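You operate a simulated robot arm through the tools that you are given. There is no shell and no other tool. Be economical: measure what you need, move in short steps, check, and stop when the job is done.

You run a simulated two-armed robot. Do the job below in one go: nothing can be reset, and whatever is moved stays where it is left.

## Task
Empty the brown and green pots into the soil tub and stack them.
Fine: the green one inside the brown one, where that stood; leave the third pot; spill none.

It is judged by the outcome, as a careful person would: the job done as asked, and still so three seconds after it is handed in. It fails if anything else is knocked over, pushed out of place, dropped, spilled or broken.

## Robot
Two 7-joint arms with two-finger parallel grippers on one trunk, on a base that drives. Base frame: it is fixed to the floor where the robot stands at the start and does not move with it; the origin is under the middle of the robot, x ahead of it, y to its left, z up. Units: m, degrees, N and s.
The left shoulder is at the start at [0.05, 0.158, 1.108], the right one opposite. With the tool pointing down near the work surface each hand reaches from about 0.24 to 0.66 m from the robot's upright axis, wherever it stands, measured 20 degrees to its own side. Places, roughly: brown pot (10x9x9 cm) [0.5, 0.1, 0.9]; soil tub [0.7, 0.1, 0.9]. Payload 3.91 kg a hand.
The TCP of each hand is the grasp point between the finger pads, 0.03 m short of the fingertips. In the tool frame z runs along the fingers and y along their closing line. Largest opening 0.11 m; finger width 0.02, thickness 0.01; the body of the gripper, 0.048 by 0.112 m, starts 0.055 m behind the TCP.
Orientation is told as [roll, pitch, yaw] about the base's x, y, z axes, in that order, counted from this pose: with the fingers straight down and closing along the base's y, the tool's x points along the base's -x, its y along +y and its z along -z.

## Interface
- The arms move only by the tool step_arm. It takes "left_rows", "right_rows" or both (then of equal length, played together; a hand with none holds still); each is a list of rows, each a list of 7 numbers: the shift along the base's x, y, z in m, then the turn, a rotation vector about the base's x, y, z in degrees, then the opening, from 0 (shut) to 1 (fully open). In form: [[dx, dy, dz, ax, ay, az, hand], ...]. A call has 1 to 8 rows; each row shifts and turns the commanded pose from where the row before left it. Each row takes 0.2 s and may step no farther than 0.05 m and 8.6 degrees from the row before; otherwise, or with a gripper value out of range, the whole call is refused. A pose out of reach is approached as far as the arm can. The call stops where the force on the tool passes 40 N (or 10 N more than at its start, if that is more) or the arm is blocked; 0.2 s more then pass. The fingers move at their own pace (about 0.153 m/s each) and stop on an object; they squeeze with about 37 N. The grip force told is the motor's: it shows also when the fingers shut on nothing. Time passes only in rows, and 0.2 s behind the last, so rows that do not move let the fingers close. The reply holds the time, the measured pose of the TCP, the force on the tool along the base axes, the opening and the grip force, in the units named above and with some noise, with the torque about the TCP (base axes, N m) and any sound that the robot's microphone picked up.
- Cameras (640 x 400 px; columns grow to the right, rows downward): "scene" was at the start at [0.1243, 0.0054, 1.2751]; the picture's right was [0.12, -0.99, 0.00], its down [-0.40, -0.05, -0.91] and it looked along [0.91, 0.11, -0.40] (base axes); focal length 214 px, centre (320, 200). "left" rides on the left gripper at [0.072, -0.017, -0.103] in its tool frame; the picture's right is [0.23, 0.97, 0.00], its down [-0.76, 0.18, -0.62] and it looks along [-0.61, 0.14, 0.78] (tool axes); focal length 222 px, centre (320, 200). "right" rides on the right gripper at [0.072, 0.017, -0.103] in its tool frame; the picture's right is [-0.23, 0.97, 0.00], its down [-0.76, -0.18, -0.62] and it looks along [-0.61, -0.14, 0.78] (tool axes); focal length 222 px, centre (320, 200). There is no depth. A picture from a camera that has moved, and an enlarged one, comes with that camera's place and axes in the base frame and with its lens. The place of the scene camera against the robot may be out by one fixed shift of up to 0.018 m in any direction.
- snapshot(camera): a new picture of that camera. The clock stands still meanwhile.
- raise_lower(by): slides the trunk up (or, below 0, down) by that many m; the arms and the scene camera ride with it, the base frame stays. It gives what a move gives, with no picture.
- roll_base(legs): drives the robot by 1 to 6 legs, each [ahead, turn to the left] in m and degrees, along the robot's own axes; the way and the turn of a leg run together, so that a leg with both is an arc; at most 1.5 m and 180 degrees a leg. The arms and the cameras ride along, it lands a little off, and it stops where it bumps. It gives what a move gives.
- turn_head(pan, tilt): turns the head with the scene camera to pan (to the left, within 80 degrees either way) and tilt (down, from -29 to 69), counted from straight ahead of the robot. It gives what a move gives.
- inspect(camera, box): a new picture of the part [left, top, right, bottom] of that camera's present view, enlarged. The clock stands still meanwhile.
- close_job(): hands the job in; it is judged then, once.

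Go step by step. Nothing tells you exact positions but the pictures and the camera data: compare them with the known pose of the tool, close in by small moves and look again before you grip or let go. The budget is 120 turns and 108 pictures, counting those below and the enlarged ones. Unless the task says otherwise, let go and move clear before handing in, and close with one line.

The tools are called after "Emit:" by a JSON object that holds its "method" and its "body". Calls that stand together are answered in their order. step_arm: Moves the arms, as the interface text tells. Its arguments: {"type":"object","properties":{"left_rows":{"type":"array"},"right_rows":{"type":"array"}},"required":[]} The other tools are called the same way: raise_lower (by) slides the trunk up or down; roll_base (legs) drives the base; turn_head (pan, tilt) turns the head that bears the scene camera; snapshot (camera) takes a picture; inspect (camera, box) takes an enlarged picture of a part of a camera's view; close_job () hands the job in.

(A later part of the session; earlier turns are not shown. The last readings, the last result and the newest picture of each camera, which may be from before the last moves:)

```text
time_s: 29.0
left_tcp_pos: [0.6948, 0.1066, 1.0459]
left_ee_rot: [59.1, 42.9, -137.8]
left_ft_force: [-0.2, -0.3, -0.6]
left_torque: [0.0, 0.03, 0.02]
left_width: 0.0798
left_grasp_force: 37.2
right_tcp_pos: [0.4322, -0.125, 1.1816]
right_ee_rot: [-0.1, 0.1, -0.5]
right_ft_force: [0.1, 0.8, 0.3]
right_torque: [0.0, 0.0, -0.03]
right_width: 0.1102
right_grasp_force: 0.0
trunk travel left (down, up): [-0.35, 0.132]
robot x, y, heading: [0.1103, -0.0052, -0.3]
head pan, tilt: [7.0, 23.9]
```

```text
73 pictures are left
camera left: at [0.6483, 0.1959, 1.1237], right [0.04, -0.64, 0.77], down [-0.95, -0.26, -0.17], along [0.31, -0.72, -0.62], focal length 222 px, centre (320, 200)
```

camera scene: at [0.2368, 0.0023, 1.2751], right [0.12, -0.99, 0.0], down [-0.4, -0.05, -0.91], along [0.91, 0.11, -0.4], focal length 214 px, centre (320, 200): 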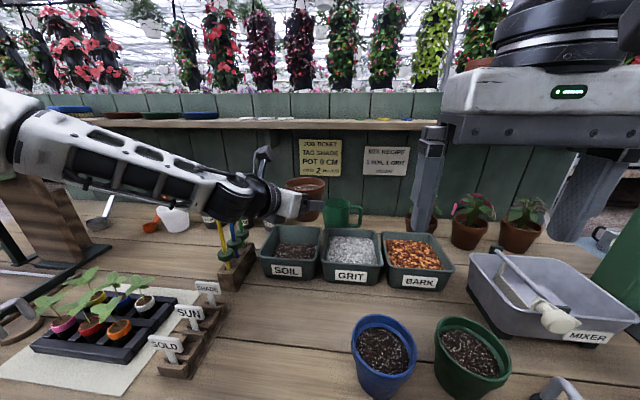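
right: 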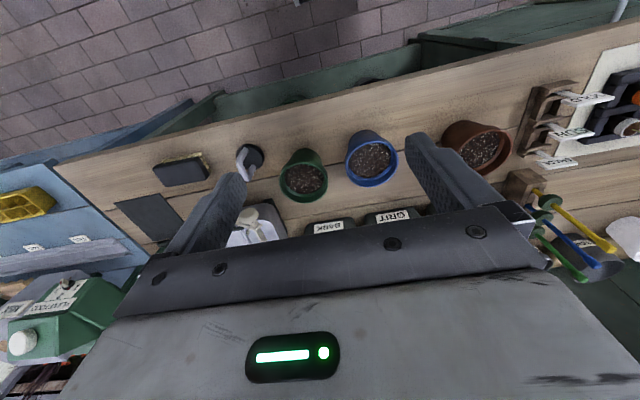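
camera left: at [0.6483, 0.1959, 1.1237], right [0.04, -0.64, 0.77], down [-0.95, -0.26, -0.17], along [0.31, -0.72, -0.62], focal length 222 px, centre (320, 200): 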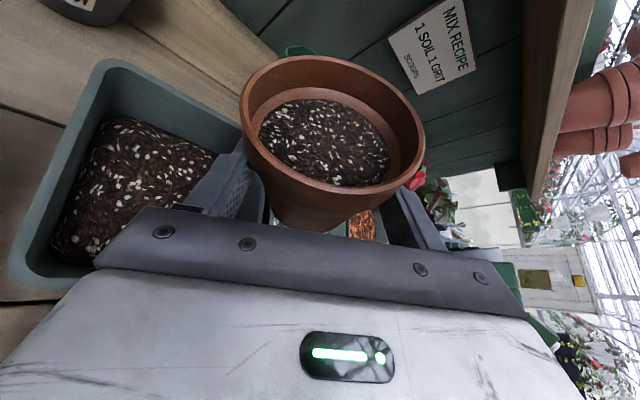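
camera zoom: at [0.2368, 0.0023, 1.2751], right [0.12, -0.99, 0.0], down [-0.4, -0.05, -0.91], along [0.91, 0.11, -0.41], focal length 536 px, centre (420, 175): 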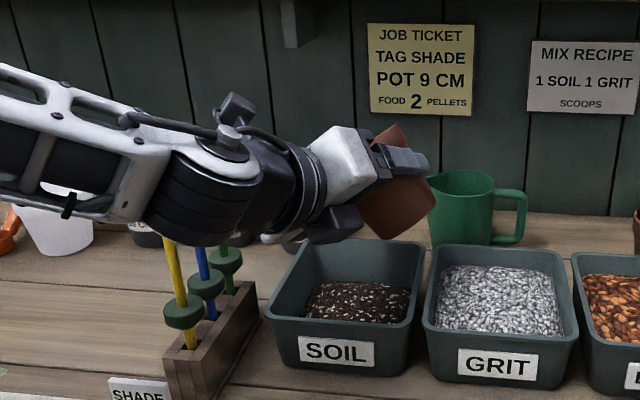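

Tub corners check out: (.786,.20) and (.643,.205), so the aim is right. I continue the roll in steps.

Emit:
{"method": "step_arm", "body": {"left_rows": [[0, 0, 0, -7.11, 3.39, 3.19, 0], [0, 0, 0, -7.11, 3.39, 3.19, 0], [0, 0, 0, -7.11, 3.39, 3.19, 0], [0, 0, 0, -7.11, 3.39, 3.19, 0], [0, 0, 0, -7.11, 3.39, 3.19, 0], [0, 0, 0, 0, 0, 0, 0]]}}

Emit:
{"method": "inspect", "body": {"camera": "scene", "box": [200, 130, 360, 290]}}

Emit:
{"method": "snapshot", "body": {"camera": "left"}}

```text
time_s: 30.4
left_tcp_pos: [0.6951, 0.1062, 1.0469]
left_ee_rot: [68.0, 4.4, -117.4]
left_ft_force: [0.6, 0.7, -0.6]
left_torque: [0.0, 0.0, -0.01]
left_width: 0.0796
left_grasp_force: 37.3
right_tcp_pos: [0.432, -0.1252, 1.1823]
right_ee_rot: [0.0, 0.1, -0.5]
right_ft_force: [0.3, 0.1, -0.4]
right_torque: [0.0, 0.01, -0.01]
right_width: 0.1099
right_grasp_force: 0.1
trunk travel left (down, up): [-0.35, 0.132]
robot x, y, heading: [0.1108, 0.0004, -0.3]
head pan, tilt: [7.0, 23.9]
```

```text
2.50 times, centred on (280, 210) of scene
camera zoom: at [0.2367, 0.0022, 1.2751], right [0.12, -0.99, 0.0], down [-0.4, -0.05, -0.91], along [0.91, 0.11, -0.4], focal length 536 px, centre (420, 175)
```

zoom: 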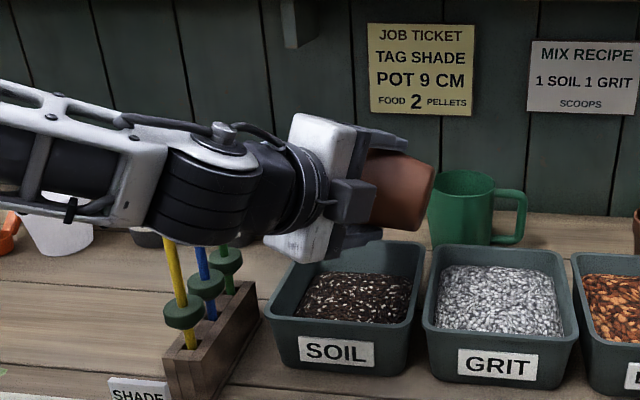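

```text
71 pictures are left
camera left: at [0.6356, 0.2149, 1.0748], right [0.4, -0.03, 0.92], down [-0.82, -0.47, 0.34], along [0.42, -0.88, -0.21], focal length 222 px, centre (320, 200)
```

left: 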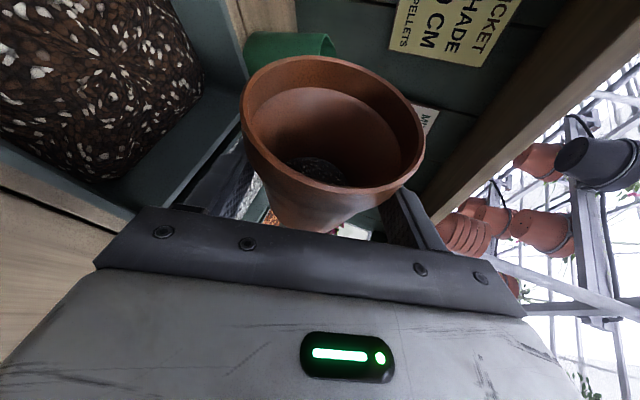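

Most of the soil has gone into the tub cleanly. I keep rolling to empty the remainder.

Emit:
{"method": "step_arm", "body": {"left_rows": [[0, 0, 0, -7.11, 3.39, 3.19, 0], [0, 0, 0, -7.11, 3.39, 3.19, 0], [0, 0, 0, -7.11, 3.39, 3.19, 0], [0, 0, 0, -7.11, 3.39, 3.19, 0], [0, 0, 0, -7.11, 3.39, 3.19, 0], [0, 0, 0, -7.11, 3.39, 3.19, 0], [0, 0, 0, 0, 0, 0, 0], [0, 0, 0, 0, 0, 0, 0]]}}

Emit:
{"method": "inspect", "body": {"camera": "scene", "box": [200, 130, 360, 290]}}

Emit:
{"method": "snapshot", "body": {"camera": "left"}}

```text
time_s: 32.2
left_tcp_pos: [0.6955, 0.106, 1.0471]
left_ee_rot: [59.8, -41.8, -94.3]
left_ft_force: [-0.3, -0.5, -0.7]
left_torque: [0.0, -0.02, 0.02]
left_width: 0.0792
left_grasp_force: 37.3
right_tcp_pos: [0.4303, -0.1257, 1.182]
right_ee_rot: [0.0, 0.1, -0.5]
right_ft_force: [0.8, 0.4, 1.1]
right_torque: [-0.01, -0.06, -0.01]
right_width: 0.1101
right_grasp_force: 0.1
trunk travel left (down, up): [-0.35, 0.132]
robot x, y, heading: [0.1148, -0.0014, -0.4]
head pan, tilt: [7.0, 23.9]
```

```text
2.50 times, centred on (280, 210) of scene
camera zoom: at [0.2367, 0.0022, 1.2751], right [0.12, -0.99, 0.0], down [-0.4, -0.05, -0.91], along [0.91, 0.11, -0.4], focal length 536 px, centre (420, 175)
```

zoom: 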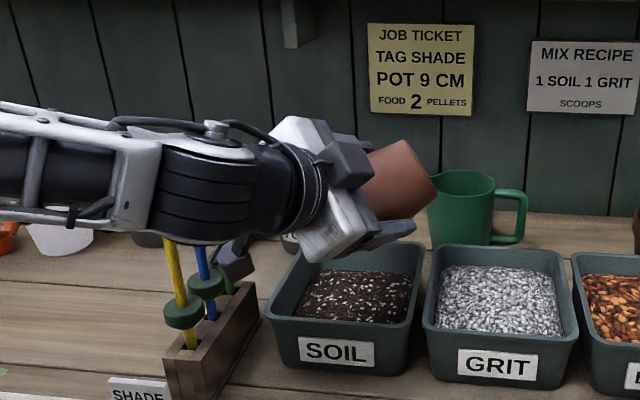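

```text
69 pictures are left
camera left: at [0.6023, 0.1915, 1.0252], right [0.54, 0.69, 0.48], down [-0.47, -0.22, 0.86], along [0.7, -0.69, 0.2], focal length 222 px, centre (320, 200)
```

left: 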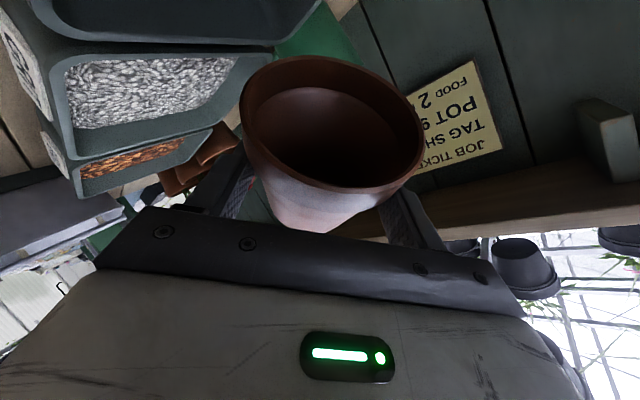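

The brown pot is empty. I roll it back upright.

Emit:
{"method": "step_arm", "body": {"left_rows": [[0, 0, 0, 7.11, -3.39, -3.19, 0], [0, 0, 0, 7.11, -3.39, -3.19, 0], [0, 0, 0, 7.11, -3.39, -3.19, 0], [0, 0, 0, 7.11, -3.39, -3.19, 0], [0, 0, 0, 7.11, -3.39, -3.19, 0], [0, 0, 0, 7.11, -3.39, -3.19, 0], [0, 0, 0, 7.11, -3.39, -3.19, 0], [0, 0, 0, 7.11, -3.39, -3.19, 0]]}}

Emit:
{"method": "step_arm", "body": {"left_rows": [[0, 0, 0, 7.11, -3.39, -3.19, 0], [0, 0, 0, 7.11, -3.39, -3.19, 0], [0, 0, 0, 7.11, -3.39, -3.19, 0], [0, 0, 0, 7.11, -3.39, -3.19, 0], [0, 0, 0, 7.11, -3.39, -3.19, 0], [0, 0, 0, 7.11, -3.39, -3.19, 0], [0, 0, 0, 7.11, -3.39, -3.19, 0], [0, 0, 0.015, 7.11, -3.39, -3.19, 0]]}}

Emit:
{"method": "step_arm", "body": {"left_rows": [[-0.02, 0.01, 0.01, 0, 0, 0, 0], [-0.02, 0.01, 0.01, 0, 0, 0, 0]]}}

Emit:
{"method": "roll_base", "body": {"legs": [[-0.2, 0]]}}

Emit:
{"method": "snapshot", "body": {"camera": "left"}}

Emit:
{"method": "snapshot", "body": {"camera": "scene"}}

```text
time_s: 34.0
left_tcp_pos: [0.6937, 0.1051, 1.0458]
left_ee_rot: [66.4, 20.4, -124.4]
left_ft_force: [-0.2, 0.4, -0.5]
left_torque: [0.01, 0.03, -0.02]
left_width: 0.0793
left_grasp_force: 36.5
right_tcp_pos: [0.4313, -0.1266, 1.1817]
right_ee_rot: [-0.1, 0.0, -0.4]
right_ft_force: [0.0, 0.0, 0.3]
right_torque: [0.02, -0.02, -0.01]
right_width: 0.11
right_grasp_force: 0.0
trunk travel left (down, up): [-0.35, 0.132]
robot x, y, heading: [0.1134, -0.003, -0.3]
head pan, tilt: [7.0, 23.9]
```

```text
time_s: 35.8
left_tcp_pos: [0.6955, 0.1043, 1.0619]
left_ee_rot: [-0.1, 68.0, 154.4]
left_ft_force: [-0.5, -0.3, -0.2]
left_torque: [-0.01, -0.03, -0.03]
left_width: 0.0793
left_grasp_force: 36.8
right_tcp_pos: [0.4306, -0.1271, 1.1806]
right_ee_rot: [0.0, -0.1, -0.5]
right_ft_force: [0.2, -0.7, -0.6]
right_torque: [-0.02, 0.03, 0.01]
right_width: 0.11
right_grasp_force: 0.0
trunk travel left (down, up): [-0.35, 0.132]
robot x, y, heading: [0.1152, -0.0007, -0.3]
head pan, tilt: [7.0, 23.9]
```

```text
time_s: 36.4
left_tcp_pos: [0.6535, 0.1274, 1.081]
left_ee_rot: [0.0, 67.8, 154.4]
left_ft_force: [0.6, -0.2, -0.5]
left_torque: [-0.01, 0.0, 0.0]
left_width: 0.0788
left_grasp_force: 37.2
right_tcp_pos: [0.43, -0.1264, 1.1822]
right_ee_rot: [0.0, 0.0, -0.5]
right_ft_force: [0.2, 0.1, 0.4]
right_torque: [0.02, 0.02, -0.03]
right_width: 0.1099
right_grasp_force: 0.0
trunk travel left (down, up): [-0.35, 0.132]
robot x, y, heading: [0.1124, -0.0028, -0.6]
head pan, tilt: [7.0, 23.9]
```

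```text
time_s: 38.0
left_tcp_pos: [0.4554, 0.1297, 1.0801]
left_ee_rot: [0.2, 68.0, 154.5]
left_ft_force: [-0.1, 0.3, -0.5]
left_torque: [-0.01, 0.06, 0.04]
left_width: 0.079
left_grasp_force: 36.8
right_tcp_pos: [0.2326, -0.1231, 1.1823]
right_ee_rot: [0.1, 0.0, -0.4]
right_ft_force: [0.3, 0.2, 0.1]
right_torque: [-0.02, -0.06, -0.02]
right_width: 0.1103
right_grasp_force: 0.0
trunk travel left (down, up): [-0.35, 0.132]
robot x, y, heading: [-0.0843, 0.002, -0.5]
head pan, tilt: [7.0, 23.9]
```

```text
68 pictures are left
camera left: at [0.4008, 0.1733, 1.1869], right [-0.34, -0.92, 0.21], down [-0.86, 0.21, -0.47], along [0.39, -0.34, -0.86], focal length 222 px, centre (320, 200)
```

left: 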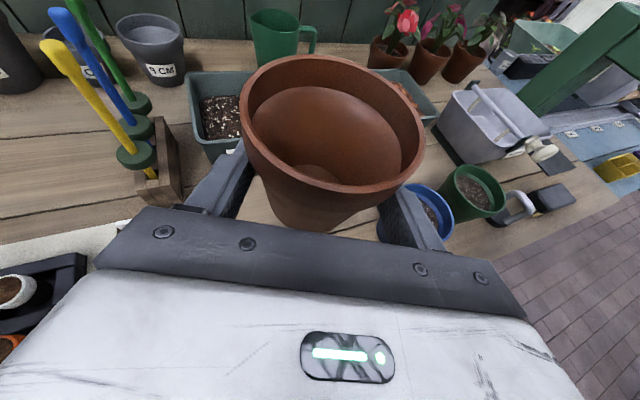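

```text
67 pictures are left
camera scene: at [0.0376, 0.0036, 1.2752], right [0.12, -0.99, 0.0], down [-0.4, -0.05, -0.91], along [0.91, 0.11, -0.4], focal length 214 px, centre (320, 200)
```

scene: 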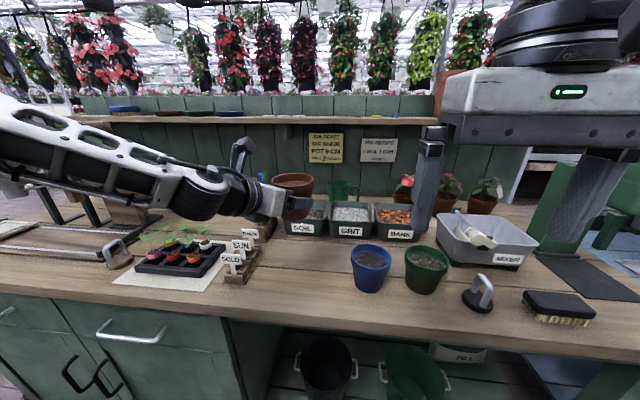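

Tub contents look right with nothing spilled. I return the brown pot to its spot and lower it.

Emit:
{"method": "step_arm", "body": {"left_rows": [[0.006, 0.004, -0.03, 0, 0, 0, 0], [0, 0, -0.04, 0, 0, 0, 0], [0, 0, -0.04, 0, 0, 0, 0], [0, 0, -0.03, 0, 0, 0, 0], [0, 0, -0.018, 0, 0, 0, 0], [0, 0, 0, 0, 0, 0, 0]]}}

```text
time_s: 39.4
left_tcp_pos: [0.4612, 0.1319, 0.9213]
left_ee_rot: [0.3, 67.9, 154.5]
left_ft_force: [-0.6, -0.6, -0.2]
left_torque: [-0.02, 0.01, -0.01]
left_width: 0.0786
left_grasp_force: 37.2
right_tcp_pos: [0.2322, -0.1236, 1.1818]
right_ee_rot: [0.0, 0.2, -0.4]
right_ft_force: [0.0, 0.3, 0.3]
right_torque: [0.03, 0.03, 0.03]
right_width: 0.1097
right_grasp_force: 0.0
trunk travel left (down, up): [-0.35, 0.132]
robot x, y, heading: [-0.0885, -0.0014, -0.5]
head pan, tilt: [7.0, 23.9]
```

Emit:
{"method": "step_arm", "body": {"left_rows": [[0, 0.001, -0.005, 0, 0, 0, 0], [0, 0, -0.004, 0, 0, 0, 0], [0, 0, 0, 0, 0, 0, 0]]}}

Emit:
{"method": "snapshot", "body": {"camera": "left"}}

Emit:
{"method": "inspect", "body": {"camera": "scene", "box": [210, 190, 370, 290]}}

```text
time_s: 40.1
left_tcp_pos: [0.4616, 0.1343, 0.9136]
left_ee_rot: [0.1, 67.9, 154.5]
left_ft_force: [-0.6, 0.0, -0.1]
left_torque: [0.02, -0.02, -0.01]
left_width: 0.079
left_grasp_force: 36.9
right_tcp_pos: [0.233, -0.1247, 1.1822]
right_ee_rot: [0.0, 0.2, -0.5]
right_ft_force: [0.2, -0.4, 0.4]
right_torque: [-0.02, 0.0, 0.02]
right_width: 0.1099
right_grasp_force: 0.0
trunk travel left (down, up): [-0.35, 0.132]
robot x, y, heading: [-0.0856, -0.0011, -0.6]
head pan, tilt: [7.0, 23.9]
```

```text
66 pictures are left
camera left: at [0.4073, 0.1776, 1.0195], right [-0.34, -0.92, 0.21], down [-0.86, 0.21, -0.47], along [0.39, -0.34, -0.86], focal length 222 px, centre (320, 200)
```

left: 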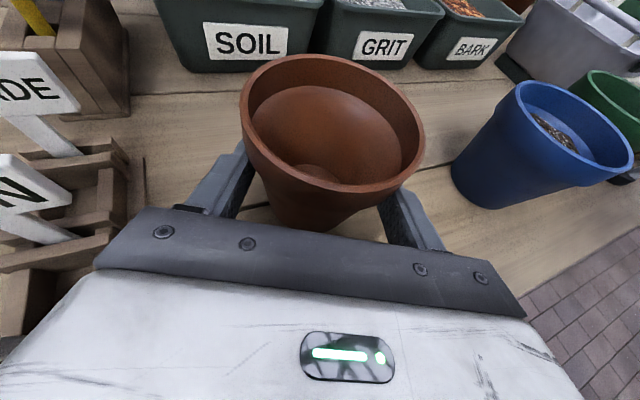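

```text
4.00 times, centred on (290, 240) of scene
camera zoom: at [0.0382, 0.0036, 1.2751], right [0.12, -0.99, 0.0], down [-0.4, -0.05, -0.91], along [0.91, 0.11, -0.4], focal length 858 px, centre (440, 40)
```

zoom: 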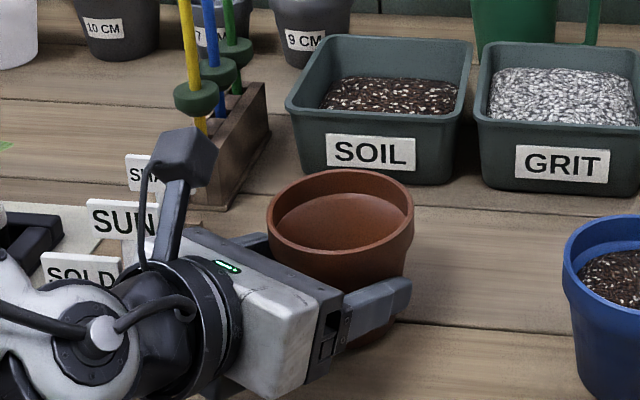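

The pot sits in the grip as before; just millimetres to the bench. I lower by small steps until contact.

Emit:
{"method": "step_arm", "body": {"left_rows": [[0, 0, -0.0025, 0, 0, 0, 0], [0, 0, 0, 0, 0, 0, 0]]}}

Emit:
{"method": "step_arm", "body": {"left_rows": [[0, 0, -0.0025, 0, 0, 0, 0], [0, 0, 0, 0, 0, 0, 0]]}}

```text
time_s: 40.8
left_tcp_pos: [0.463, 0.1327, 0.9121]
left_ee_rot: [0.2, 68.0, 154.5]
left_ft_force: [0.8, 0.0, -1.0]
left_torque: [0.0, -0.01, 0.02]
left_width: 0.0791
left_grasp_force: 37.1
right_tcp_pos: [0.2318, -0.1237, 1.1818]
right_ee_rot: [0.0, 0.1, -0.5]
right_ft_force: [0.5, 0.2, -0.4]
right_torque: [0.02, 0.0, 0.0]
right_width: 0.11
right_grasp_force: 0.1
trunk travel left (down, up): [-0.35, 0.132]
robot x, y, heading: [-0.0861, -0.0047, -0.4]
head pan, tilt: [7.0, 23.9]
```

```text
time_s: 41.4
left_tcp_pos: [0.463, 0.1329, 0.9109]
left_ee_rot: [0.0, 68.0, 154.4]
left_ft_force: [0.4, -0.6, 3.1]
left_torque: [0.05, -0.08, -0.02]
left_width: 0.0789
left_grasp_force: 36.7
right_tcp_pos: [0.2325, -0.125, 1.1828]
right_ee_rot: [0.0, 0.0, -0.4]
right_ft_force: [0.3, 0.7, -0.4]
right_torque: [0.0, 0.01, 0.03]
right_width: 0.1101
right_grasp_force: 0.0
trunk travel left (down, up): [-0.35, 0.132]
robot x, y, heading: [-0.0868, 0.0004, -0.3]
head pan, tilt: [7.0, 23.9]
```

Contact felt (3 N). I open and back out along the finger axis.

Emit:
{"method": "step_arm", "body": {"left_rows": [[0, 0, 0, 0, 0, 0, 0.85], [0, 0, 0, 0, 0, 0, 1], [0, 0, 0, 0, 0, 0, 1], [-0.018, 0.0085, 0, 0, 0, 0, 1], [-0.027, 0.013, 0, 0, 0, 0, 1], [-0.036, 0.01, 0, 0, 0, 0, 1], [-0.03, 0, 0.03, 0, 0, 0, 1]]}}

Emit:
{"method": "snapshot", "body": {"camera": "left"}}

Emit:
{"method": "snapshot", "body": {"camera": "scene"}}

```text
time_s: 43.0
left_tcp_pos: [0.3504, 0.1657, 0.9396]
left_ee_rot: [0.1, 68.0, 154.4]
left_ft_force: [0.8, 0.3, -0.4]
left_torque: [0.01, 0.0, -0.01]
left_width: 0.11
left_grasp_force: 0.0
right_tcp_pos: [0.2315, -0.125, 1.1822]
right_ee_rot: [0.0, 0.0, -0.4]
right_ft_force: [0.2, -0.2, 0.4]
right_torque: [-0.01, 0.02, -0.03]
right_width: 0.1103
right_grasp_force: 0.1
trunk travel left (down, up): [-0.35, 0.132]
robot x, y, heading: [-0.088, -0.0032, -0.4]
head pan, tilt: [7.0, 23.9]
```

```text
64 pictures are left
camera left: at [0.2948, 0.2102, 1.0457], right [-0.34, -0.91, 0.21], down [-0.86, 0.21, -0.47], along [0.39, -0.34, -0.86], focal length 222 px, centre (320, 200)
```

left: 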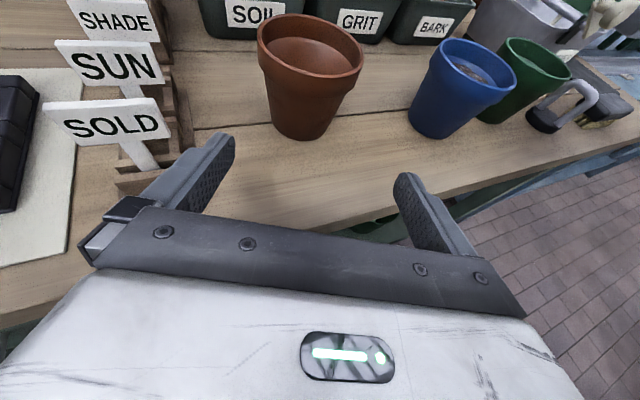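

```text
63 pictures are left
camera scene: at [0.0377, 0.0036, 1.2752], right [0.12, -0.99, 0.0], down [-0.4, -0.05, -0.91], along [0.91, 0.11, -0.4], focal length 214 px, centre (320, 200)
```

scene: 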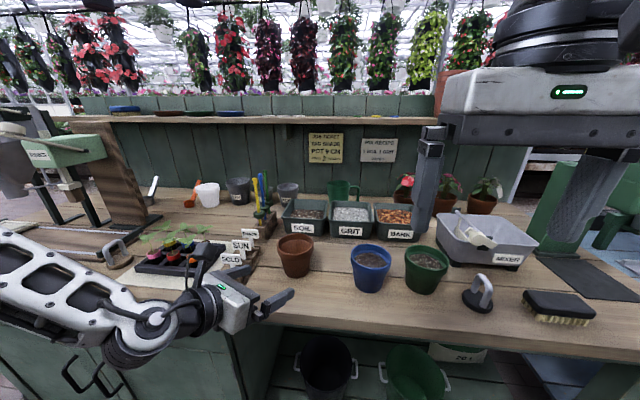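

Brown is back in place. Now I stow the left hand up and back while pitching the right hand forward (mirrored procedure, smaller yaw to avoid the black handled tool).

Emit:
{"method": "step_arm", "body": {"left_rows": [[-0.01, 0.01, 0.03, 0, 0, 0, 1], [0, 0.01, 0.04, 0, 0, 0, 1], [0, 0.01, 0.04, 0, 0, 0, 1], [0, 0.01, 0.04, 0, 0, 0, 1], [0, 0.01, 0.04, 0, 0, 0, 1], [0, 0.01, 0.03, 0, 0, 0, 1], [0, 0, 0.02, 0, 0, 0, 1], [0, 0, 0, 0, 0, 0, 1]], "right_rows": [[0.01, 0, 0, 0, -8.5, 0, 1], [0.01, -0.01, 0, 0, -8.5, 0, 1], [0.01, -0.01, 0, 0, -8.5, 0, 1], [0.01, -0.01, 0, 0, -8.5, 0, 1], [0.01, -0.01, 0, 0, -8.5, 0, 1], [0.01, -0.01, 0, 0, -8.5, 0, 1], [0.01, -0.01, 0, 0, -8.5, 0, 1], [0.01, -0.01, 0, 0, -8.5, 0, 1]]}}

Emit:
{"method": "step_arm", "body": {"right_rows": [[0.02, 0, -0.02, 0, 0, 6, 1], [0.02, 0, -0.02, 0, 0, 6, 1], [0, 0, 0, -7.71, -1.64, 3.19, 1], [0, 0, 0, -7.71, -1.64, 3.19, 1], [0, 0, 0, -7.71, -1.64, 3.19, 1], [0, 0, 0, -7.71, -1.64, 3.19, 1], [0, 0, 0, -7.71, -1.64, 3.19, 1], [0, 0, 0, -7.71, -1.64, 3.19, 1]]}}

Emit:
{"method": "snapshot", "body": {"camera": "scene"}}

```text
time_s: 44.8
left_tcp_pos: [0.3418, 0.2239, 1.1794]
left_ee_rot: [0.1, 67.7, 154.5]
left_ft_force: [0.7, 0.4, -0.2]
left_torque: [-0.01, 0.01, 0.02]
left_width: 0.1098
left_grasp_force: 0.1
right_tcp_pos: [0.3125, -0.1945, 1.1803]
right_ee_rot: [1.0, -68.0, -1.1]
right_ft_force: [0.1, 0.4, 0.2]
right_torque: [0.02, -0.01, 0.03]
right_width: 0.1098
right_grasp_force: 0.1
trunk travel left (down, up): [-0.35, 0.132]
robot x, y, heading: [-0.0805, 0.0019, -0.2]
head pan, tilt: [7.0, 23.9]
```

```text
time_s: 46.5
left_tcp_pos: [0.3422, 0.2254, 1.1791]
left_ee_rot: [0.3, 67.8, 154.4]
left_ft_force: [0.3, -1.1, 0.0]
left_torque: [0.0, 0.0, 0.0]
left_width: 0.1096
left_grasp_force: 0.2
right_tcp_pos: [0.3527, -0.1943, 1.1407]
right_ee_rot: [-62.4, -35.9, 84.9]
right_ft_force: [-0.6, -0.5, -0.7]
right_torque: [-0.02, -0.02, -0.03]
right_width: 0.11
right_grasp_force: 0.1
trunk travel left (down, up): [-0.35, 0.132]
robot x, y, heading: [-0.0903, -0.0016, -0.5]
head pan, tilt: [7.0, 23.9]
```

```text
62 pictures are left
camera scene: at [0.0382, 0.0036, 1.2751], right [0.12, -0.99, 0.0], down [-0.4, -0.05, -0.91], along [0.91, 0.11, -0.4], focal length 214 px, centre (320, 200)
```

scene: 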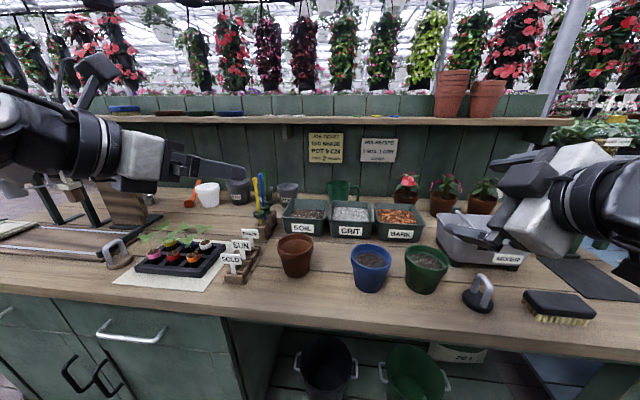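

Flip continues on the right hand.

Emit:
{"method": "step_arm", "body": {"right_rows": [[0, 0, 0, -7.71, -1.64, 3.19, 1], [0, 0, 0, -7.71, -1.64, 3.19, 1], [0, 0, 0, -7.71, -1.64, 3.19, 1], [0, 0, 0, -7.71, -1.64, 3.19, 1], [0, 0, 0, -7.71, -1.64, 3.19, 1], [0, 0, 0, -7.71, -1.64, 3.19, 1], [0, 0, 0, -7.71, -1.64, 3.19, 1], [0, 0, 0, -7.71, -1.64, 3.19, 1]]}}

Emit:
{"method": "step_arm", "body": {"right_rows": [[0, 0, 0, -7.71, -1.64, 3.19, 1], [0, 0, 0, -7.71, -1.64, 3.19, 1], [0, 0, 0, -7.71, -1.64, 3.19, 1], [0, 0, 0, -7.71, -1.64, 3.19, 1], [0, 0, 0, -7.71, -1.64, 3.19, 1], [0, 0, 0, -7.71, -1.64, 3.19, 1], [0, 0, 0, -7.71, -1.64, 3.19, 1], [0, 0, 0, -1.36, -0.29, 0.56, 1]]}}

Emit:
{"method": "snapshot", "body": {"camera": "right"}}

```text
time_s: 48.4
left_tcp_pos: [0.3407, 0.2262, 1.1791]
left_ee_rot: [0.2, 67.9, 154.5]
left_ft_force: [0.6, 1.2, 0.0]
left_torque: [0.02, 0.04, 0.0]
left_width: 0.1102
left_grasp_force: 0.0
right_tcp_pos: [0.3491, -0.1226, 1.1126]
right_ee_rot: [-65.4, 26.5, 113.5]
right_ft_force: [-0.2, 0.2, -0.8]
right_torque: [0.02, 0.02, 0.01]
right_width: 0.11
right_grasp_force: 0.0
right hand out of reach, approached as far as the arm can: row 4, 5, 6, 7, 8
trunk travel left (down, up): [-0.35, 0.132]
robot x, y, heading: [-0.0873, -0.0042, -0.1]
head pan, tilt: [7.0, 23.9]
```

```text
time_s: 50.1
left_tcp_pos: [0.3417, 0.2254, 1.18]
left_ee_rot: [0.1, 67.9, 154.4]
left_ft_force: [-0.4, -0.2, 0.0]
left_torque: [0.0, 0.02, -0.01]
left_width: 0.1098
left_grasp_force: 0.1
right_tcp_pos: [0.3155, -0.0488, 1.0363]
right_ee_rot: [-7.0, 67.9, -174.6]
right_ft_force: [0.1, 0.2, 0.3]
right_torque: [0.04, 0.04, 0.01]
right_width: 0.1101
right_grasp_force: 0.0
right hand out of reach, approached as far as the arm can: row 1, 2, 3, 4, 5, 6, 7, 8
trunk travel left (down, up): [-0.35, 0.132]
robot x, y, heading: [-0.0849, -0.0004, -0.2]
head pan, tilt: [7.0, 23.9]
```

```text
61 pictures are left
camera right: at [0.2524, -0.0838, 1.1417], right [0.12, -0.96, -0.26], down [-0.89, 0.02, -0.46], along [0.45, 0.28, -0.85], focal length 222 px, centre (320, 200)
```

right: 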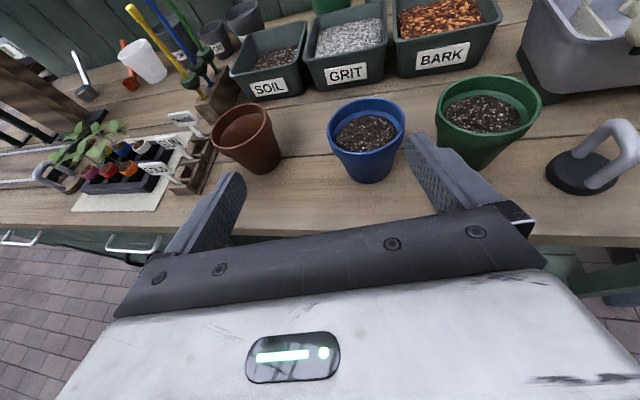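

The right wrist's limits don't suit the flip at green's outward location. Instead I'll grasp green unflipped with a steeper 30° pitch, so the camera stays clear of the bench; I undo the roll.

Emit:
{"method": "step_arm", "body": {"right_rows": [[0, -0.015, 0.02, 7.71, 1.64, -3.19, 1], [0, -0.015, 0.02, 7.71, 1.64, -3.19, 1], [0, -0.015, 0.02, 7.71, 1.64, -3.19, 1], [0, -0.015, 0.02, 7.71, 1.64, -3.19, 1], [0, -0.015, 0.02, 7.71, 1.64, -3.19, 1], [0, -0.015, 0, 7.71, 1.64, -3.19, 1], [0, -0.015, 0, 7.71, 1.64, -3.19, 1], [0, -0.015, 0, 7.71, 1.64, -3.19, 1]]}}

Emit:
{"method": "step_arm", "body": {"right_rows": [[0, 0, 0, 7.71, 1.64, -3.19, 1], [0, 0, 0, 7.71, 1.64, -3.19, 1], [0, 0, 0, 7.71, 1.64, -3.19, 1], [0, 0, 0, 7.71, 1.64, -3.19, 1], [0, 0, 0, 7.71, 1.64, -3.19, 1], [0, 0, 0, 7.71, 1.64, -3.19, 1], [0, 0, 0, 7.71, 1.64, -3.19, 1], [0, 0, 0, 7.71, 1.64, -3.19, 1]]}}

Emit:
{"method": "step_arm", "body": {"right_rows": [[0, 0, 0, 7.71, 1.64, -3.19, 1], [0, 0, 0, 7.71, 1.64, -3.19, 1], [0, 0, 0, 7.71, 1.64, -3.19, 1], [0, 0, 0, 7.71, 1.64, -3.19, 1], [0, 0, 0, 7.71, 1.64, -3.19, 1], [0, 0, 0, 0, 0, 0, 1]]}}

```text
time_s: 52.0
left_tcp_pos: [0.3406, 0.2251, 1.1803]
left_ee_rot: [0.1, 67.9, 154.5]
left_ft_force: [0.1, -0.2, 0.2]
left_torque: [-0.02, -0.02, -0.01]
left_width: 0.1099
left_grasp_force: 0.0
right_tcp_pos: [0.336, -0.1354, 1.1094]
right_ee_rot: [-66.4, 19.8, 110.5]
right_ft_force: [-0.3, -1.3, 0.4]
right_torque: [-0.02, 0.01, 0.01]
right_width: 0.1099
right_grasp_force: 0.1
right hand out of reach, approached as far as the arm can: row 1, 2, 3, 4, 5, 6, 7, 8
trunk travel left (down, up): [-0.35, 0.132]
robot x, y, heading: [-0.0849, -0.0008, -0.4]
head pan, tilt: [7.0, 23.9]
```

```text
time_s: 53.8
left_tcp_pos: [0.3407, 0.2248, 1.1801]
left_ee_rot: [0.2, 67.8, 154.6]
left_ft_force: [0.3, -0.4, -0.9]
left_torque: [-0.01, 0.02, -0.01]
left_width: 0.1099
left_grasp_force: 0.0
right_tcp_pos: [0.3373, -0.1353, 1.1099]
right_ee_rot: [-59.6, -42.3, 80.4]
right_ft_force: [-0.6, 0.1, -1.1]
right_torque: [0.0, 0.0, -0.03]
right_width: 0.11
right_grasp_force: 0.0
trunk travel left (down, up): [-0.35, 0.132]
robot x, y, heading: [-0.0869, -0.0018, -0.2]
head pan, tilt: [7.0, 23.9]
```

```text
time_s: 55.1
left_tcp_pos: [0.3414, 0.2245, 1.1797]
left_ee_rot: [0.1, 68.0, 154.5]
left_ft_force: [0.7, -0.2, -0.2]
left_torque: [-0.03, -0.01, -0.03]
left_width: 0.1102
left_grasp_force: 0.1
right_tcp_pos: [0.3364, -0.1354, 1.1099]
right_ee_rot: [-2.3, -67.9, 14.4]
right_ft_force: [-0.3, 0.0, -0.1]
right_torque: [-0.02, 0.0, 0.03]
right_width: 0.1101
right_grasp_force: 0.1
trunk travel left (down, up): [-0.35, 0.132]
robot x, y, heading: [-0.0867, -0.0023, -0.4]
head pan, tilt: [7.0, 23.9]
```

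Back to neutral roll. I set pitch 30° down and yaw 5°, and descend behind the green pot.

Emit:
{"method": "step_arm", "body": {"right_rows": [[0, -0.02, 0, 0, 8, 0, 1], [0, -0.02, 0, 0, 0, -7, 1], [0.01, -0.02, -0.04, 0, 0, 0, 1], [0.01, 0, -0.04, 0, 0, 0, 1], [0, 0, -0.04, 0, 0, 0, 1], [0, 0, -0.03, 0, 0, 0, 1]]}}

Emit:
{"method": "snapshot", "body": {"camera": "scene"}}

Emit:
{"method": "snapshot", "body": {"camera": "right"}}

```text
time_s: 56.5
left_tcp_pos: [0.3428, 0.2253, 1.1798]
left_ee_rot: [0.1, 67.9, 154.5]
left_ft_force: [-0.5, -0.4, 0.4]
left_torque: [0.01, 0.01, 0.0]
left_width: 0.11
left_grasp_force: 0.0
right_tcp_pos: [0.3565, -0.1956, 0.9598]
right_ee_rot: [1.4, -60.2, 4.1]
right_ft_force: [0.5, 0.8, -0.2]
right_torque: [0.01, 0.02, 0.0]
right_width: 0.1101
right_grasp_force: 0.0
trunk travel left (down, up): [-0.35, 0.132]
robot x, y, heading: [-0.0864, -0.0035, -0.3]
head pan, tilt: [7.0, 23.9]
```

```text
60 pictures are left
camera scene: at [0.0382, 0.0035, 1.2752], right [0.12, -0.99, 0.0], down [-0.4, -0.05, -0.91], along [0.91, 0.11, -0.4], focal length 214 px, centre (320, 200)
```

scene: 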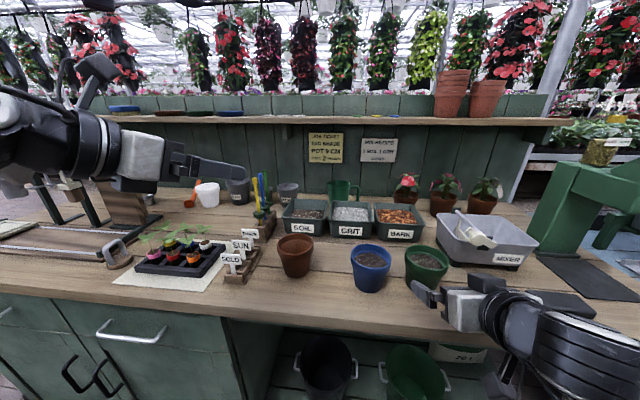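

```text
59 pictures are left
camera right: at [0.2292, -0.1913, 0.949], right [0.02, 0.98, 0.21], down [-0.14, -0.2, 0.97], along [0.99, -0.05, 0.14], focal length 222 px, centre (320, 200)
```

right: 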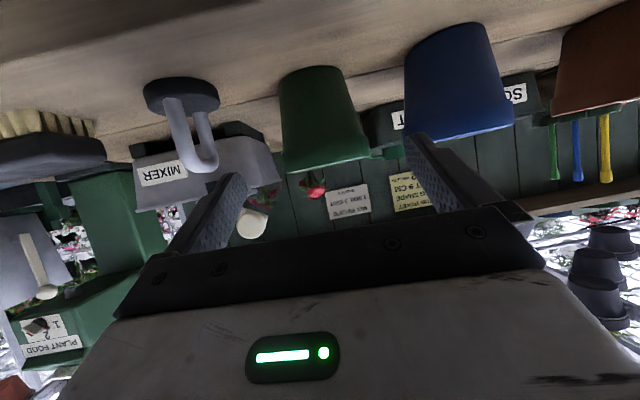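

The green pot is centred between the fingers, with the blue pot and handled tool clear. I lower to grasp height and advance halfway.

Emit:
{"method": "step_arm", "body": {"right_rows": [[0, 0, -0.025, 0, 0, 0, 1], [0, 0, -0.021, 0, 0, 0, 1], [0.025, 0.002, 0, 0, 0, 0, 1], [0.025, 0.002, 0, 0, 0, 0, 1]]}}

Emit:
{"method": "snapshot", "body": {"camera": "right"}}

Emit:
{"method": "inspect", "body": {"camera": "scene", "box": [340, 220, 540, 345]}}

```text
time_s: 57.5
left_tcp_pos: [0.3415, 0.2246, 1.1804]
left_ee_rot: [0.1, 67.8, 154.6]
left_ft_force: [0.1, 0.6, -0.5]
left_torque: [-0.01, 0.0, 0.02]
left_width: 0.1103
left_grasp_force: 0.0
right_tcp_pos: [0.4084, -0.1917, 0.9481]
right_ee_rot: [1.5, -60.1, 4.1]
right_ft_force: [-0.3, 0.7, -0.3]
right_torque: [-0.01, 0.0, 0.0]
right_width: 0.1101
right_grasp_force: 0.2
right hand out of reach, approached as far as the arm can: row 1, 2
trunk travel left (down, up): [-0.35, 0.132]
robot x, y, heading: [-0.089, 0.0006, -0.4]
head pan, tilt: [7.0, 23.9]
```

```text
58 pictures are left
camera right: at [0.2822, -0.1881, 0.9384], right [0.02, 0.98, 0.21], down [-0.14, -0.2, 0.97], along [0.99, -0.05, 0.13], focal length 222 px, centre (320, 200)
```

right: 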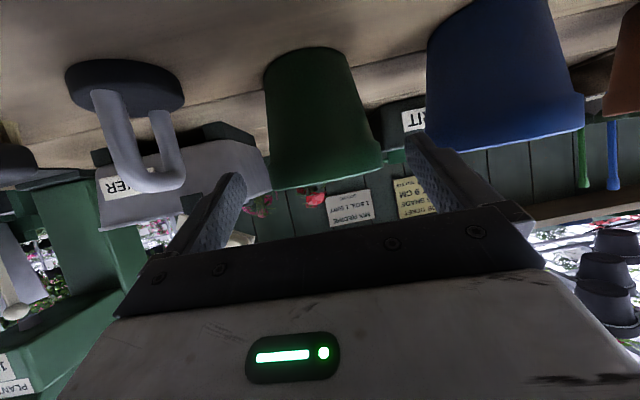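

```text
3.20 times, centred on (440, 282) of scene
camera zoom: at [0.0384, 0.0037, 1.2751], right [0.12, -0.99, 0.0], down [-0.4, -0.05, -0.91], along [0.91, 0.11, -0.41], focal length 686 px, centre (-64, -64)
```

zoom: 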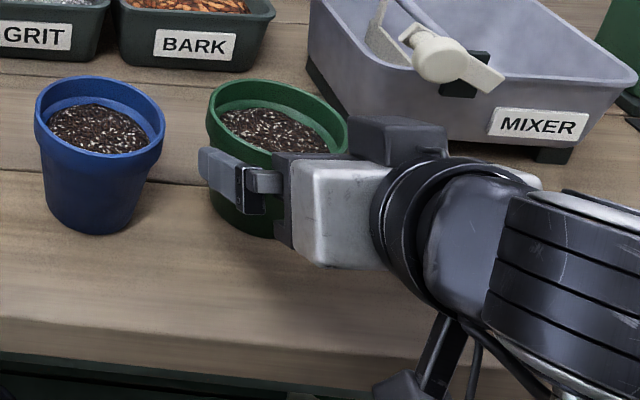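

Limits ease as the hand extends. I try lowering from here, straddling the pot's sides.

Emit:
{"method": "step_arm", "body": {"right_rows": [[0.003, 0, -0.012, 0, 0, 0, 1], [0.003, 0, -0.012, 0, 0, 0, 1], [0.003, 0, -0.01, 0, 0, 0, 1]]}}

```text
time_s: 58.4
left_tcp_pos: [0.3407, 0.2256, 1.1782]
left_ee_rot: [0.2, 67.9, 154.5]
left_ft_force: [0.3, -0.4, 0.0]
left_torque: [0.0, -0.03, -0.02]
left_width: 0.1103
left_grasp_force: 0.1
right_tcp_pos: [0.4157, -0.1937, 0.9283]
right_ee_rot: [1.6, -59.6, 4.1]
right_ft_force: [-0.3, 0.1, -0.2]
right_torque: [0.0, 0.01, 0.0]
right_width: 0.1098
right_grasp_force: 0.1
right hand out of reach, approached as far as the arm can: row 2, 3
trunk travel left (down, up): [-0.35, 0.132]
robot x, y, heading: [-0.0851, -0.0023, -0.5]
head pan, tilt: [7.0, 23.9]
```

I'll advance at this height, then lower with the trunk instead.

Emit:
{"method": "step_arm", "body": {"right_rows": [[0.012, 0.002, 0, 0, 0, 0, 1], [0.012, 0.001, 0, 0, 0, 0, 1], [0.012, 0.001, 0, 0, 0, 0, 1]]}}

Emit:
{"method": "raise_lower", "body": {"by": -0.018}}

Emit:
{"method": "snapshot", "body": {"camera": "right"}}

Emit:
{"method": "inspect", "body": {"camera": "scene", "box": [340, 220, 540, 345]}}

```text
time_s: 59.1
left_tcp_pos: [0.3428, 0.225, 1.1788]
left_ee_rot: [0.1, 67.9, 154.5]
left_ft_force: [-0.1, -0.1, 0.1]
left_torque: [0.01, 0.0, -0.01]
left_width: 0.1101
left_grasp_force: 0.0
right_tcp_pos: [0.4529, -0.1888, 0.9279]
right_ee_rot: [1.6, -60.1, 4.1]
right_ft_force: [-0.3, -0.4, 0.6]
right_torque: [0.02, 0.0, 0.02]
right_width: 0.1102
right_grasp_force: 0.0
trunk travel left (down, up): [-0.35, 0.132]
robot x, y, heading: [-0.086, -0.0003, -0.5]
head pan, tilt: [7.0, 23.9]
```

```text
time_s: 59.8
left_tcp_pos: [0.3415, 0.2249, 1.1619]
left_ee_rot: [0.1, 67.9, 154.5]
left_ft_force: [0.5, -0.2, -0.3]
left_torque: [-0.02, 0.04, 0.01]
left_width: 0.1101
left_grasp_force: 0.1
right_tcp_pos: [0.4531, -0.1885, 0.9098]
right_ee_rot: [1.5, -60.0, 4.2]
right_ft_force: [-0.8, -0.5, 0.2]
right_torque: [-0.01, -0.02, 0.02]
right_width: 0.11
right_grasp_force: 0.0
trunk travel left (down, up): [-0.332, 0.15]
robot x, y, heading: [-0.0887, -0.0042, -0.4]
head pan, tilt: [7.0, 23.9]
```

```text
56 pictures are left
camera right: at [0.3256, -0.184, 0.8996], right [0.02, 0.98, 0.21], down [-0.14, -0.2, 0.97], along [0.99, -0.05, 0.13], focal length 222 px, centre (320, 200)
```

right: 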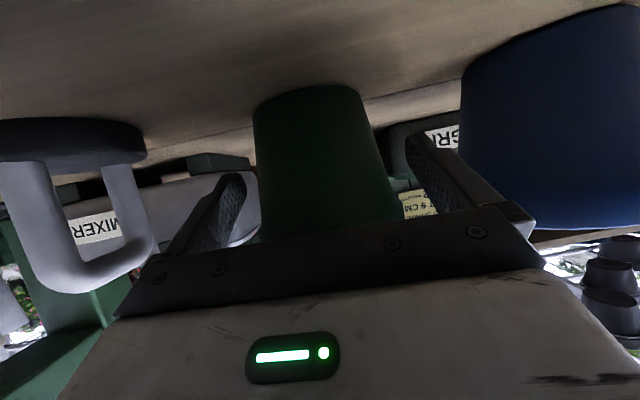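

```text
3.20 times, centred on (440, 282) of scene
camera zoom: at [0.0381, 0.0036, 1.2571], right [0.12, -0.99, 0.0], down [-0.4, -0.05, -0.91], along [0.91, 0.11, -0.4], focal length 686 px, centre (-64, -64)
```

zoom: 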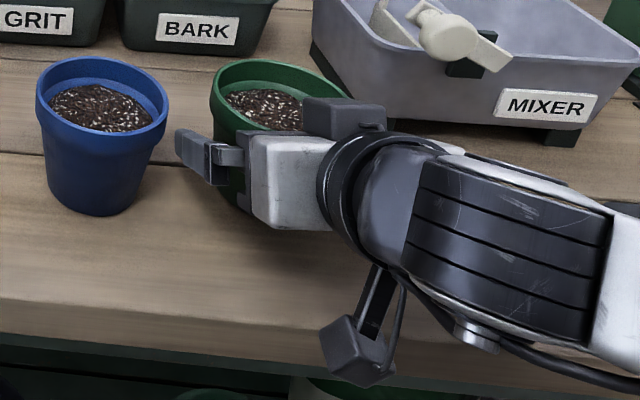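

The fingers straddle the green pot below its collar. I close.

Emit:
{"method": "step_arm", "body": {"right_rows": [[0, 0, 0, 0, 0, 0, 0.8], [0, 0, 0, 0, 0, 0, 0], [0, 0, 0, 0, 0, 0, 0], [0, 0, 0, 0, 0, 0, 0]]}}

Emit:
{"method": "inspect", "body": {"camera": "scene", "box": [340, 220, 540, 345]}}

```text
time_s: 60.8
left_tcp_pos: [0.3422, 0.2262, 1.1612]
left_ee_rot: [0.1, 67.9, 154.5]
left_ft_force: [-0.3, 1.0, -0.6]
left_torque: [-0.01, 0.01, 0.02]
left_width: 0.1099
left_grasp_force: 0.0
right_tcp_pos: [0.4532, -0.1881, 0.9103]
right_ee_rot: [1.5, -60.1, 4.1]
right_ft_force: [0.0, 0.1, 0.6]
right_torque: [0.02, -0.01, 0.05]
right_width: 0.0795
right_grasp_force: 37.1
trunk travel left (down, up): [-0.332, 0.15]
robot x, y, heading: [-0.0873, -0.0031, -0.6]
head pan, tilt: [7.0, 23.9]
```

```text
3.20 times, centred on (440, 282) of scene
camera zoom: at [0.0382, 0.0037, 1.2571], right [0.12, -0.99, 0.0], down [-0.4, -0.05, -0.91], along [0.91, 0.11, -0.4], focal length 686 px, centre (-64, -64)
```

zoom: 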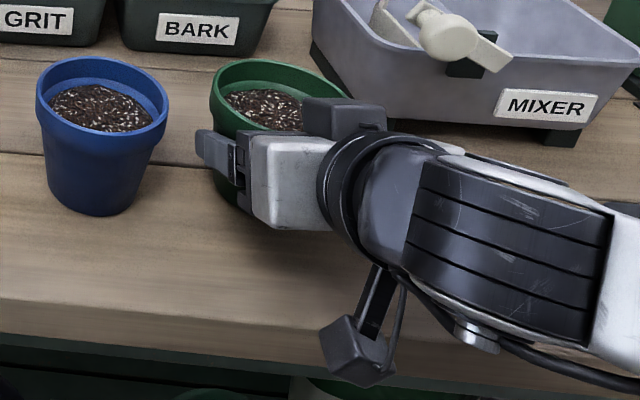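

Gripped. I lift by the arm.

Emit:
{"method": "step_arm", "body": {"right_rows": [[0, 0, 0.02, 0, 0, 0, 0], [0, 0, 0.04, 0, 0, 0, 0], [0, 0, 0.04, 0, 0, 0, 0], [0, 0, 0.04, 0, 0, 0, 0], [0, 0, 0.03, 0, 0, 0, 0]]}}

Emit:
{"method": "snapshot", "body": {"camera": "scene"}}

```text
time_s: 62.0
left_tcp_pos: [0.3416, 0.2254, 1.162]
left_ee_rot: [0.2, 67.9, 154.5]
left_ft_force: [-0.1, 0.1, -0.1]
left_torque: [-0.01, 0.04, 0.03]
left_width: 0.1102
left_grasp_force: 0.1
right_tcp_pos: [0.4523, -0.1886, 1.0817]
right_ee_rot: [1.6, -60.1, 4.2]
right_ft_force: [0.6, 0.5, -1.2]
right_torque: [-0.01, 0.01, 0.03]
right_width: 0.0795
right_grasp_force: 37.1
trunk travel left (down, up): [-0.332, 0.15]
robot x, y, heading: [-0.0867, -0.0012, 0.0]
head pan, tilt: [7.0, 23.9]
```

```text
53 pictures are left
camera scene: at [0.0382, 0.0037, 1.2571], right [0.12, -0.99, 0.0], down [-0.4, -0.05, -0.91], along [0.91, 0.11, -0.4], focal length 214 px, centre (320, 200)
```

scene: 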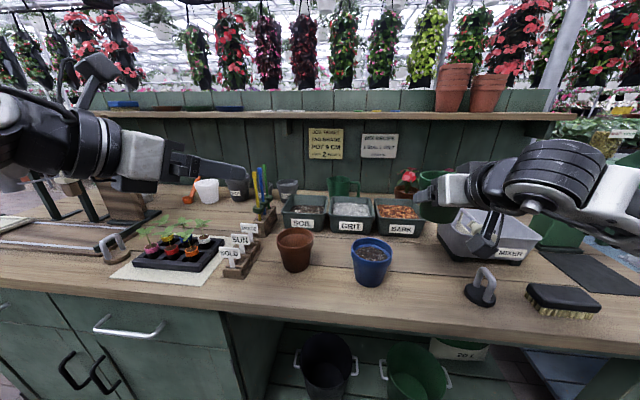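

Green is up and level. I now shift the robot about 0.2 m to the left so the right arm faces the tub: back, turn, ahead, turn back.

Emit:
{"method": "roll_base", "body": {"legs": [[-0.2, 0], [0, 45], [0.27, 0], [0, -45]]}}

Emit:
{"method": "snapshot", "body": {"camera": "scene"}}

```text
time_s: 69.3
left_tcp_pos: [0.3266, 0.4294, 1.1611]
left_ee_rot: [0.1, 67.8, 155.5]
left_ft_force: [0.0, 0.7, -0.3]
left_torque: [0.03, 0.02, 0.02]
left_width: 0.11
left_grasp_force: 0.1
right_tcp_pos: [0.4447, 0.0189, 1.0813]
right_ee_rot: [1.5, -60.2, 5.0]
right_ft_force: [0.1, 0.2, -1.3]
right_torque: [-0.04, 0.01, 0.03]
right_width: 0.0793
right_grasp_force: 37.3
trunk travel left (down, up): [-0.332, 0.15]
robot x, y, heading: [-0.0939, 0.1998, 0.3]
head pan, tilt: [7.0, 23.9]
```

```text
52 pictures are left
camera scene: at [0.0273, 0.2033, 1.2571], right [0.13, -0.99, 0.0], down [-0.4, -0.05, -0.91], along [0.91, 0.12, -0.41], focal length 214 px, centre (320, 200)
```

scene: 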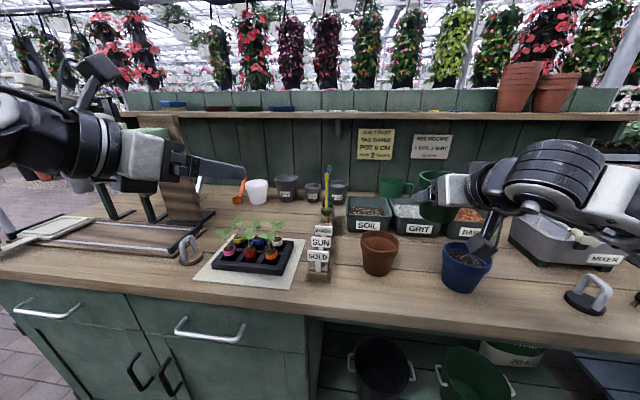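

Good position. I drive ahead toward the bench.

Emit:
{"method": "roll_base", "body": {"legs": [[0.18, 0]]}}

Emit:
{"method": "snapshot", "body": {"camera": "scene"}}

Emit:
{"method": "snapshot", "body": {"camera": "right"}}

```text
time_s: 70.8
left_tcp_pos: [0.5051, 0.4316, 1.16]
left_ee_rot: [0.0, 67.8, 155.4]
left_ft_force: [-0.3, 0.2, 1.1]
left_torque: [0.0, -0.01, -0.01]
left_width: 0.1098
left_grasp_force: 0.0
right_tcp_pos: [0.6233, 0.0211, 1.0794]
right_ee_rot: [1.5, -60.1, 5.1]
right_ft_force: [0.7, -1.1, -1.8]
right_torque: [0.0, 0.04, -0.02]
right_width: 0.0792
right_grasp_force: 36.8
trunk travel left (down, up): [-0.332, 0.15]
robot x, y, heading: [0.0818, 0.1999, 0.6]
head pan, tilt: [7.0, 23.9]
```

```text
51 pictures are left
camera scene: at [0.2056, 0.2056, 1.257], right [0.13, -0.99, 0.0], down [-0.4, -0.05, -0.91], along [0.91, 0.12, -0.41], focal length 214 px, centre (320, 200)
```

scene: 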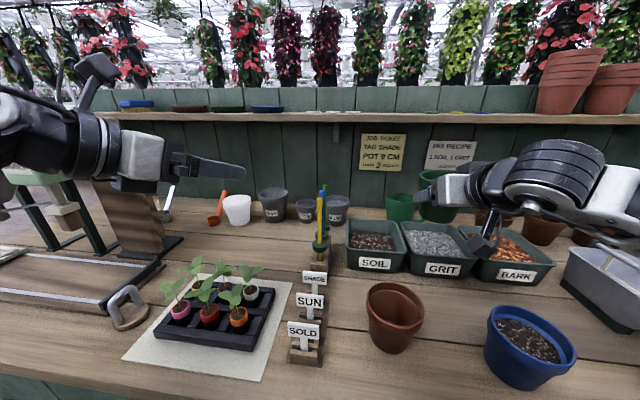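

```text
50 pictures are left
camera right: at [0.4962, 0.0239, 1.0697], right [0.0, 0.98, 0.21], down [-0.14, -0.21, 0.97], along [0.99, -0.03, 0.13], focal length 222 px, centre (320, 200)
```

right: 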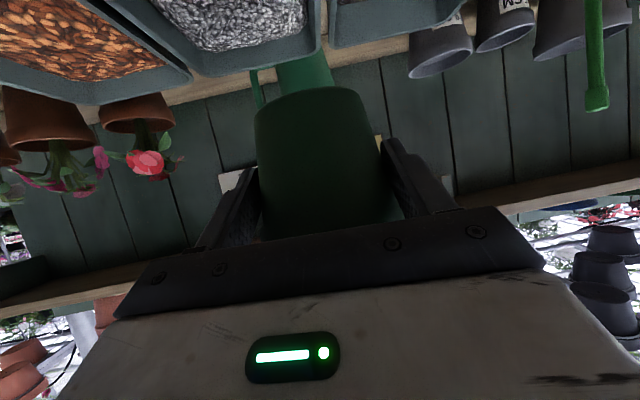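

Tub remains ahead. I edge forward and bring the pot over the tub (target TCP ≈ (.72,.096,1.045)).

Emit:
{"method": "roll_base", "body": {"legs": [[0.025, 0]]}}

Emit:
{"method": "step_arm", "body": {"right_rows": [[0.025, 0.025, 0, 0, 0, 0, 0], [0.025, 0.025, -0.01, 0, 0, 0, 0], [0.022, 0.025, -0.025, 0, 0, 0, 0], [0, 0, 0, 0, 0, 0, 0]]}}

Emit:
{"method": "snapshot", "body": {"camera": "scene"}}

Emit:
{"method": "snapshot", "body": {"camera": "right"}}

```text
time_s: 71.7
left_tcp_pos: [0.5189, 0.4308, 1.161]
left_ee_rot: [0.0, 67.9, 155.6]
left_ft_force: [-1.3, 0.2, -0.3]
left_torque: [-0.01, 0.02, 0.05]
left_width: 0.1097
left_grasp_force: 0.0
right_tcp_pos: [0.6378, 0.0216, 1.0802]
right_ee_rot: [1.6, -60.0, 5.0]
right_ft_force: [0.8, -0.5, -0.9]
right_torque: [0.0, 0.04, 0.0]
right_width: 0.0795
right_grasp_force: 37.3
trunk travel left (down, up): [-0.332, 0.15]
robot x, y, heading: [0.097, 0.1981, 0.6]
head pan, tilt: [7.0, 23.9]
stopped in leg 1: the robot was blocked; the commanded pose is now the measured one
```

```text
time_s: 72.7
left_tcp_pos: [0.5196, 0.4316, 1.1605]
left_ee_rot: [0.1, 67.8, 155.7]
left_ft_force: [0.3, 0.2, 0.1]
left_torque: [0.0, 0.0, -0.01]
left_width: 0.1101
left_grasp_force: 0.0
right_tcp_pos: [0.7091, 0.0969, 1.0449]
right_ee_rot: [1.5, -60.0, 5.1]
right_ft_force: [1.2, 0.9, -2.1]
right_torque: [0.02, 0.05, -0.04]
right_width: 0.0793
right_grasp_force: 37.3
trunk travel left (down, up): [-0.332, 0.15]
robot x, y, heading: [0.0949, 0.1986, 0.2]
head pan, tilt: [7.0, 23.9]
```

```text
49 pictures are left
camera scene: at [0.22, 0.2035, 1.2571], right [0.13, -0.99, 0.0], down [-0.4, -0.05, -0.91], along [0.91, 0.12, -0.4], focal length 214 px, centre (320, 200)
```

scene: 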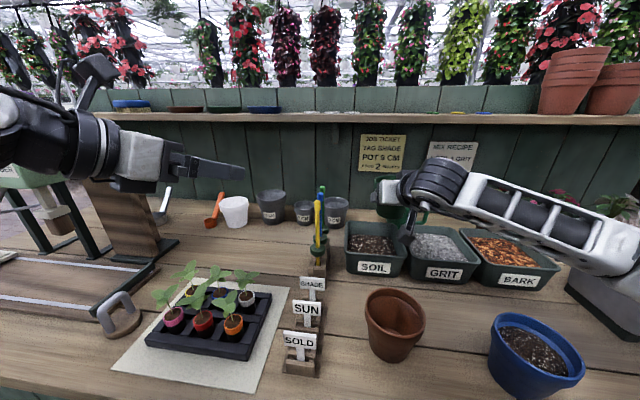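

```text
48 pictures are left
camera right: at [0.5828, 0.0997, 1.0336], right [0.0, 0.98, 0.21], down [-0.14, -0.21, 0.97], along [0.99, -0.03, 0.13], focal length 222 px, centre (320, 200)
```

right: 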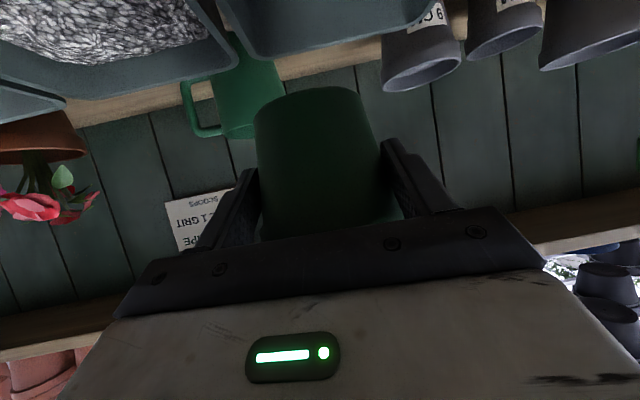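

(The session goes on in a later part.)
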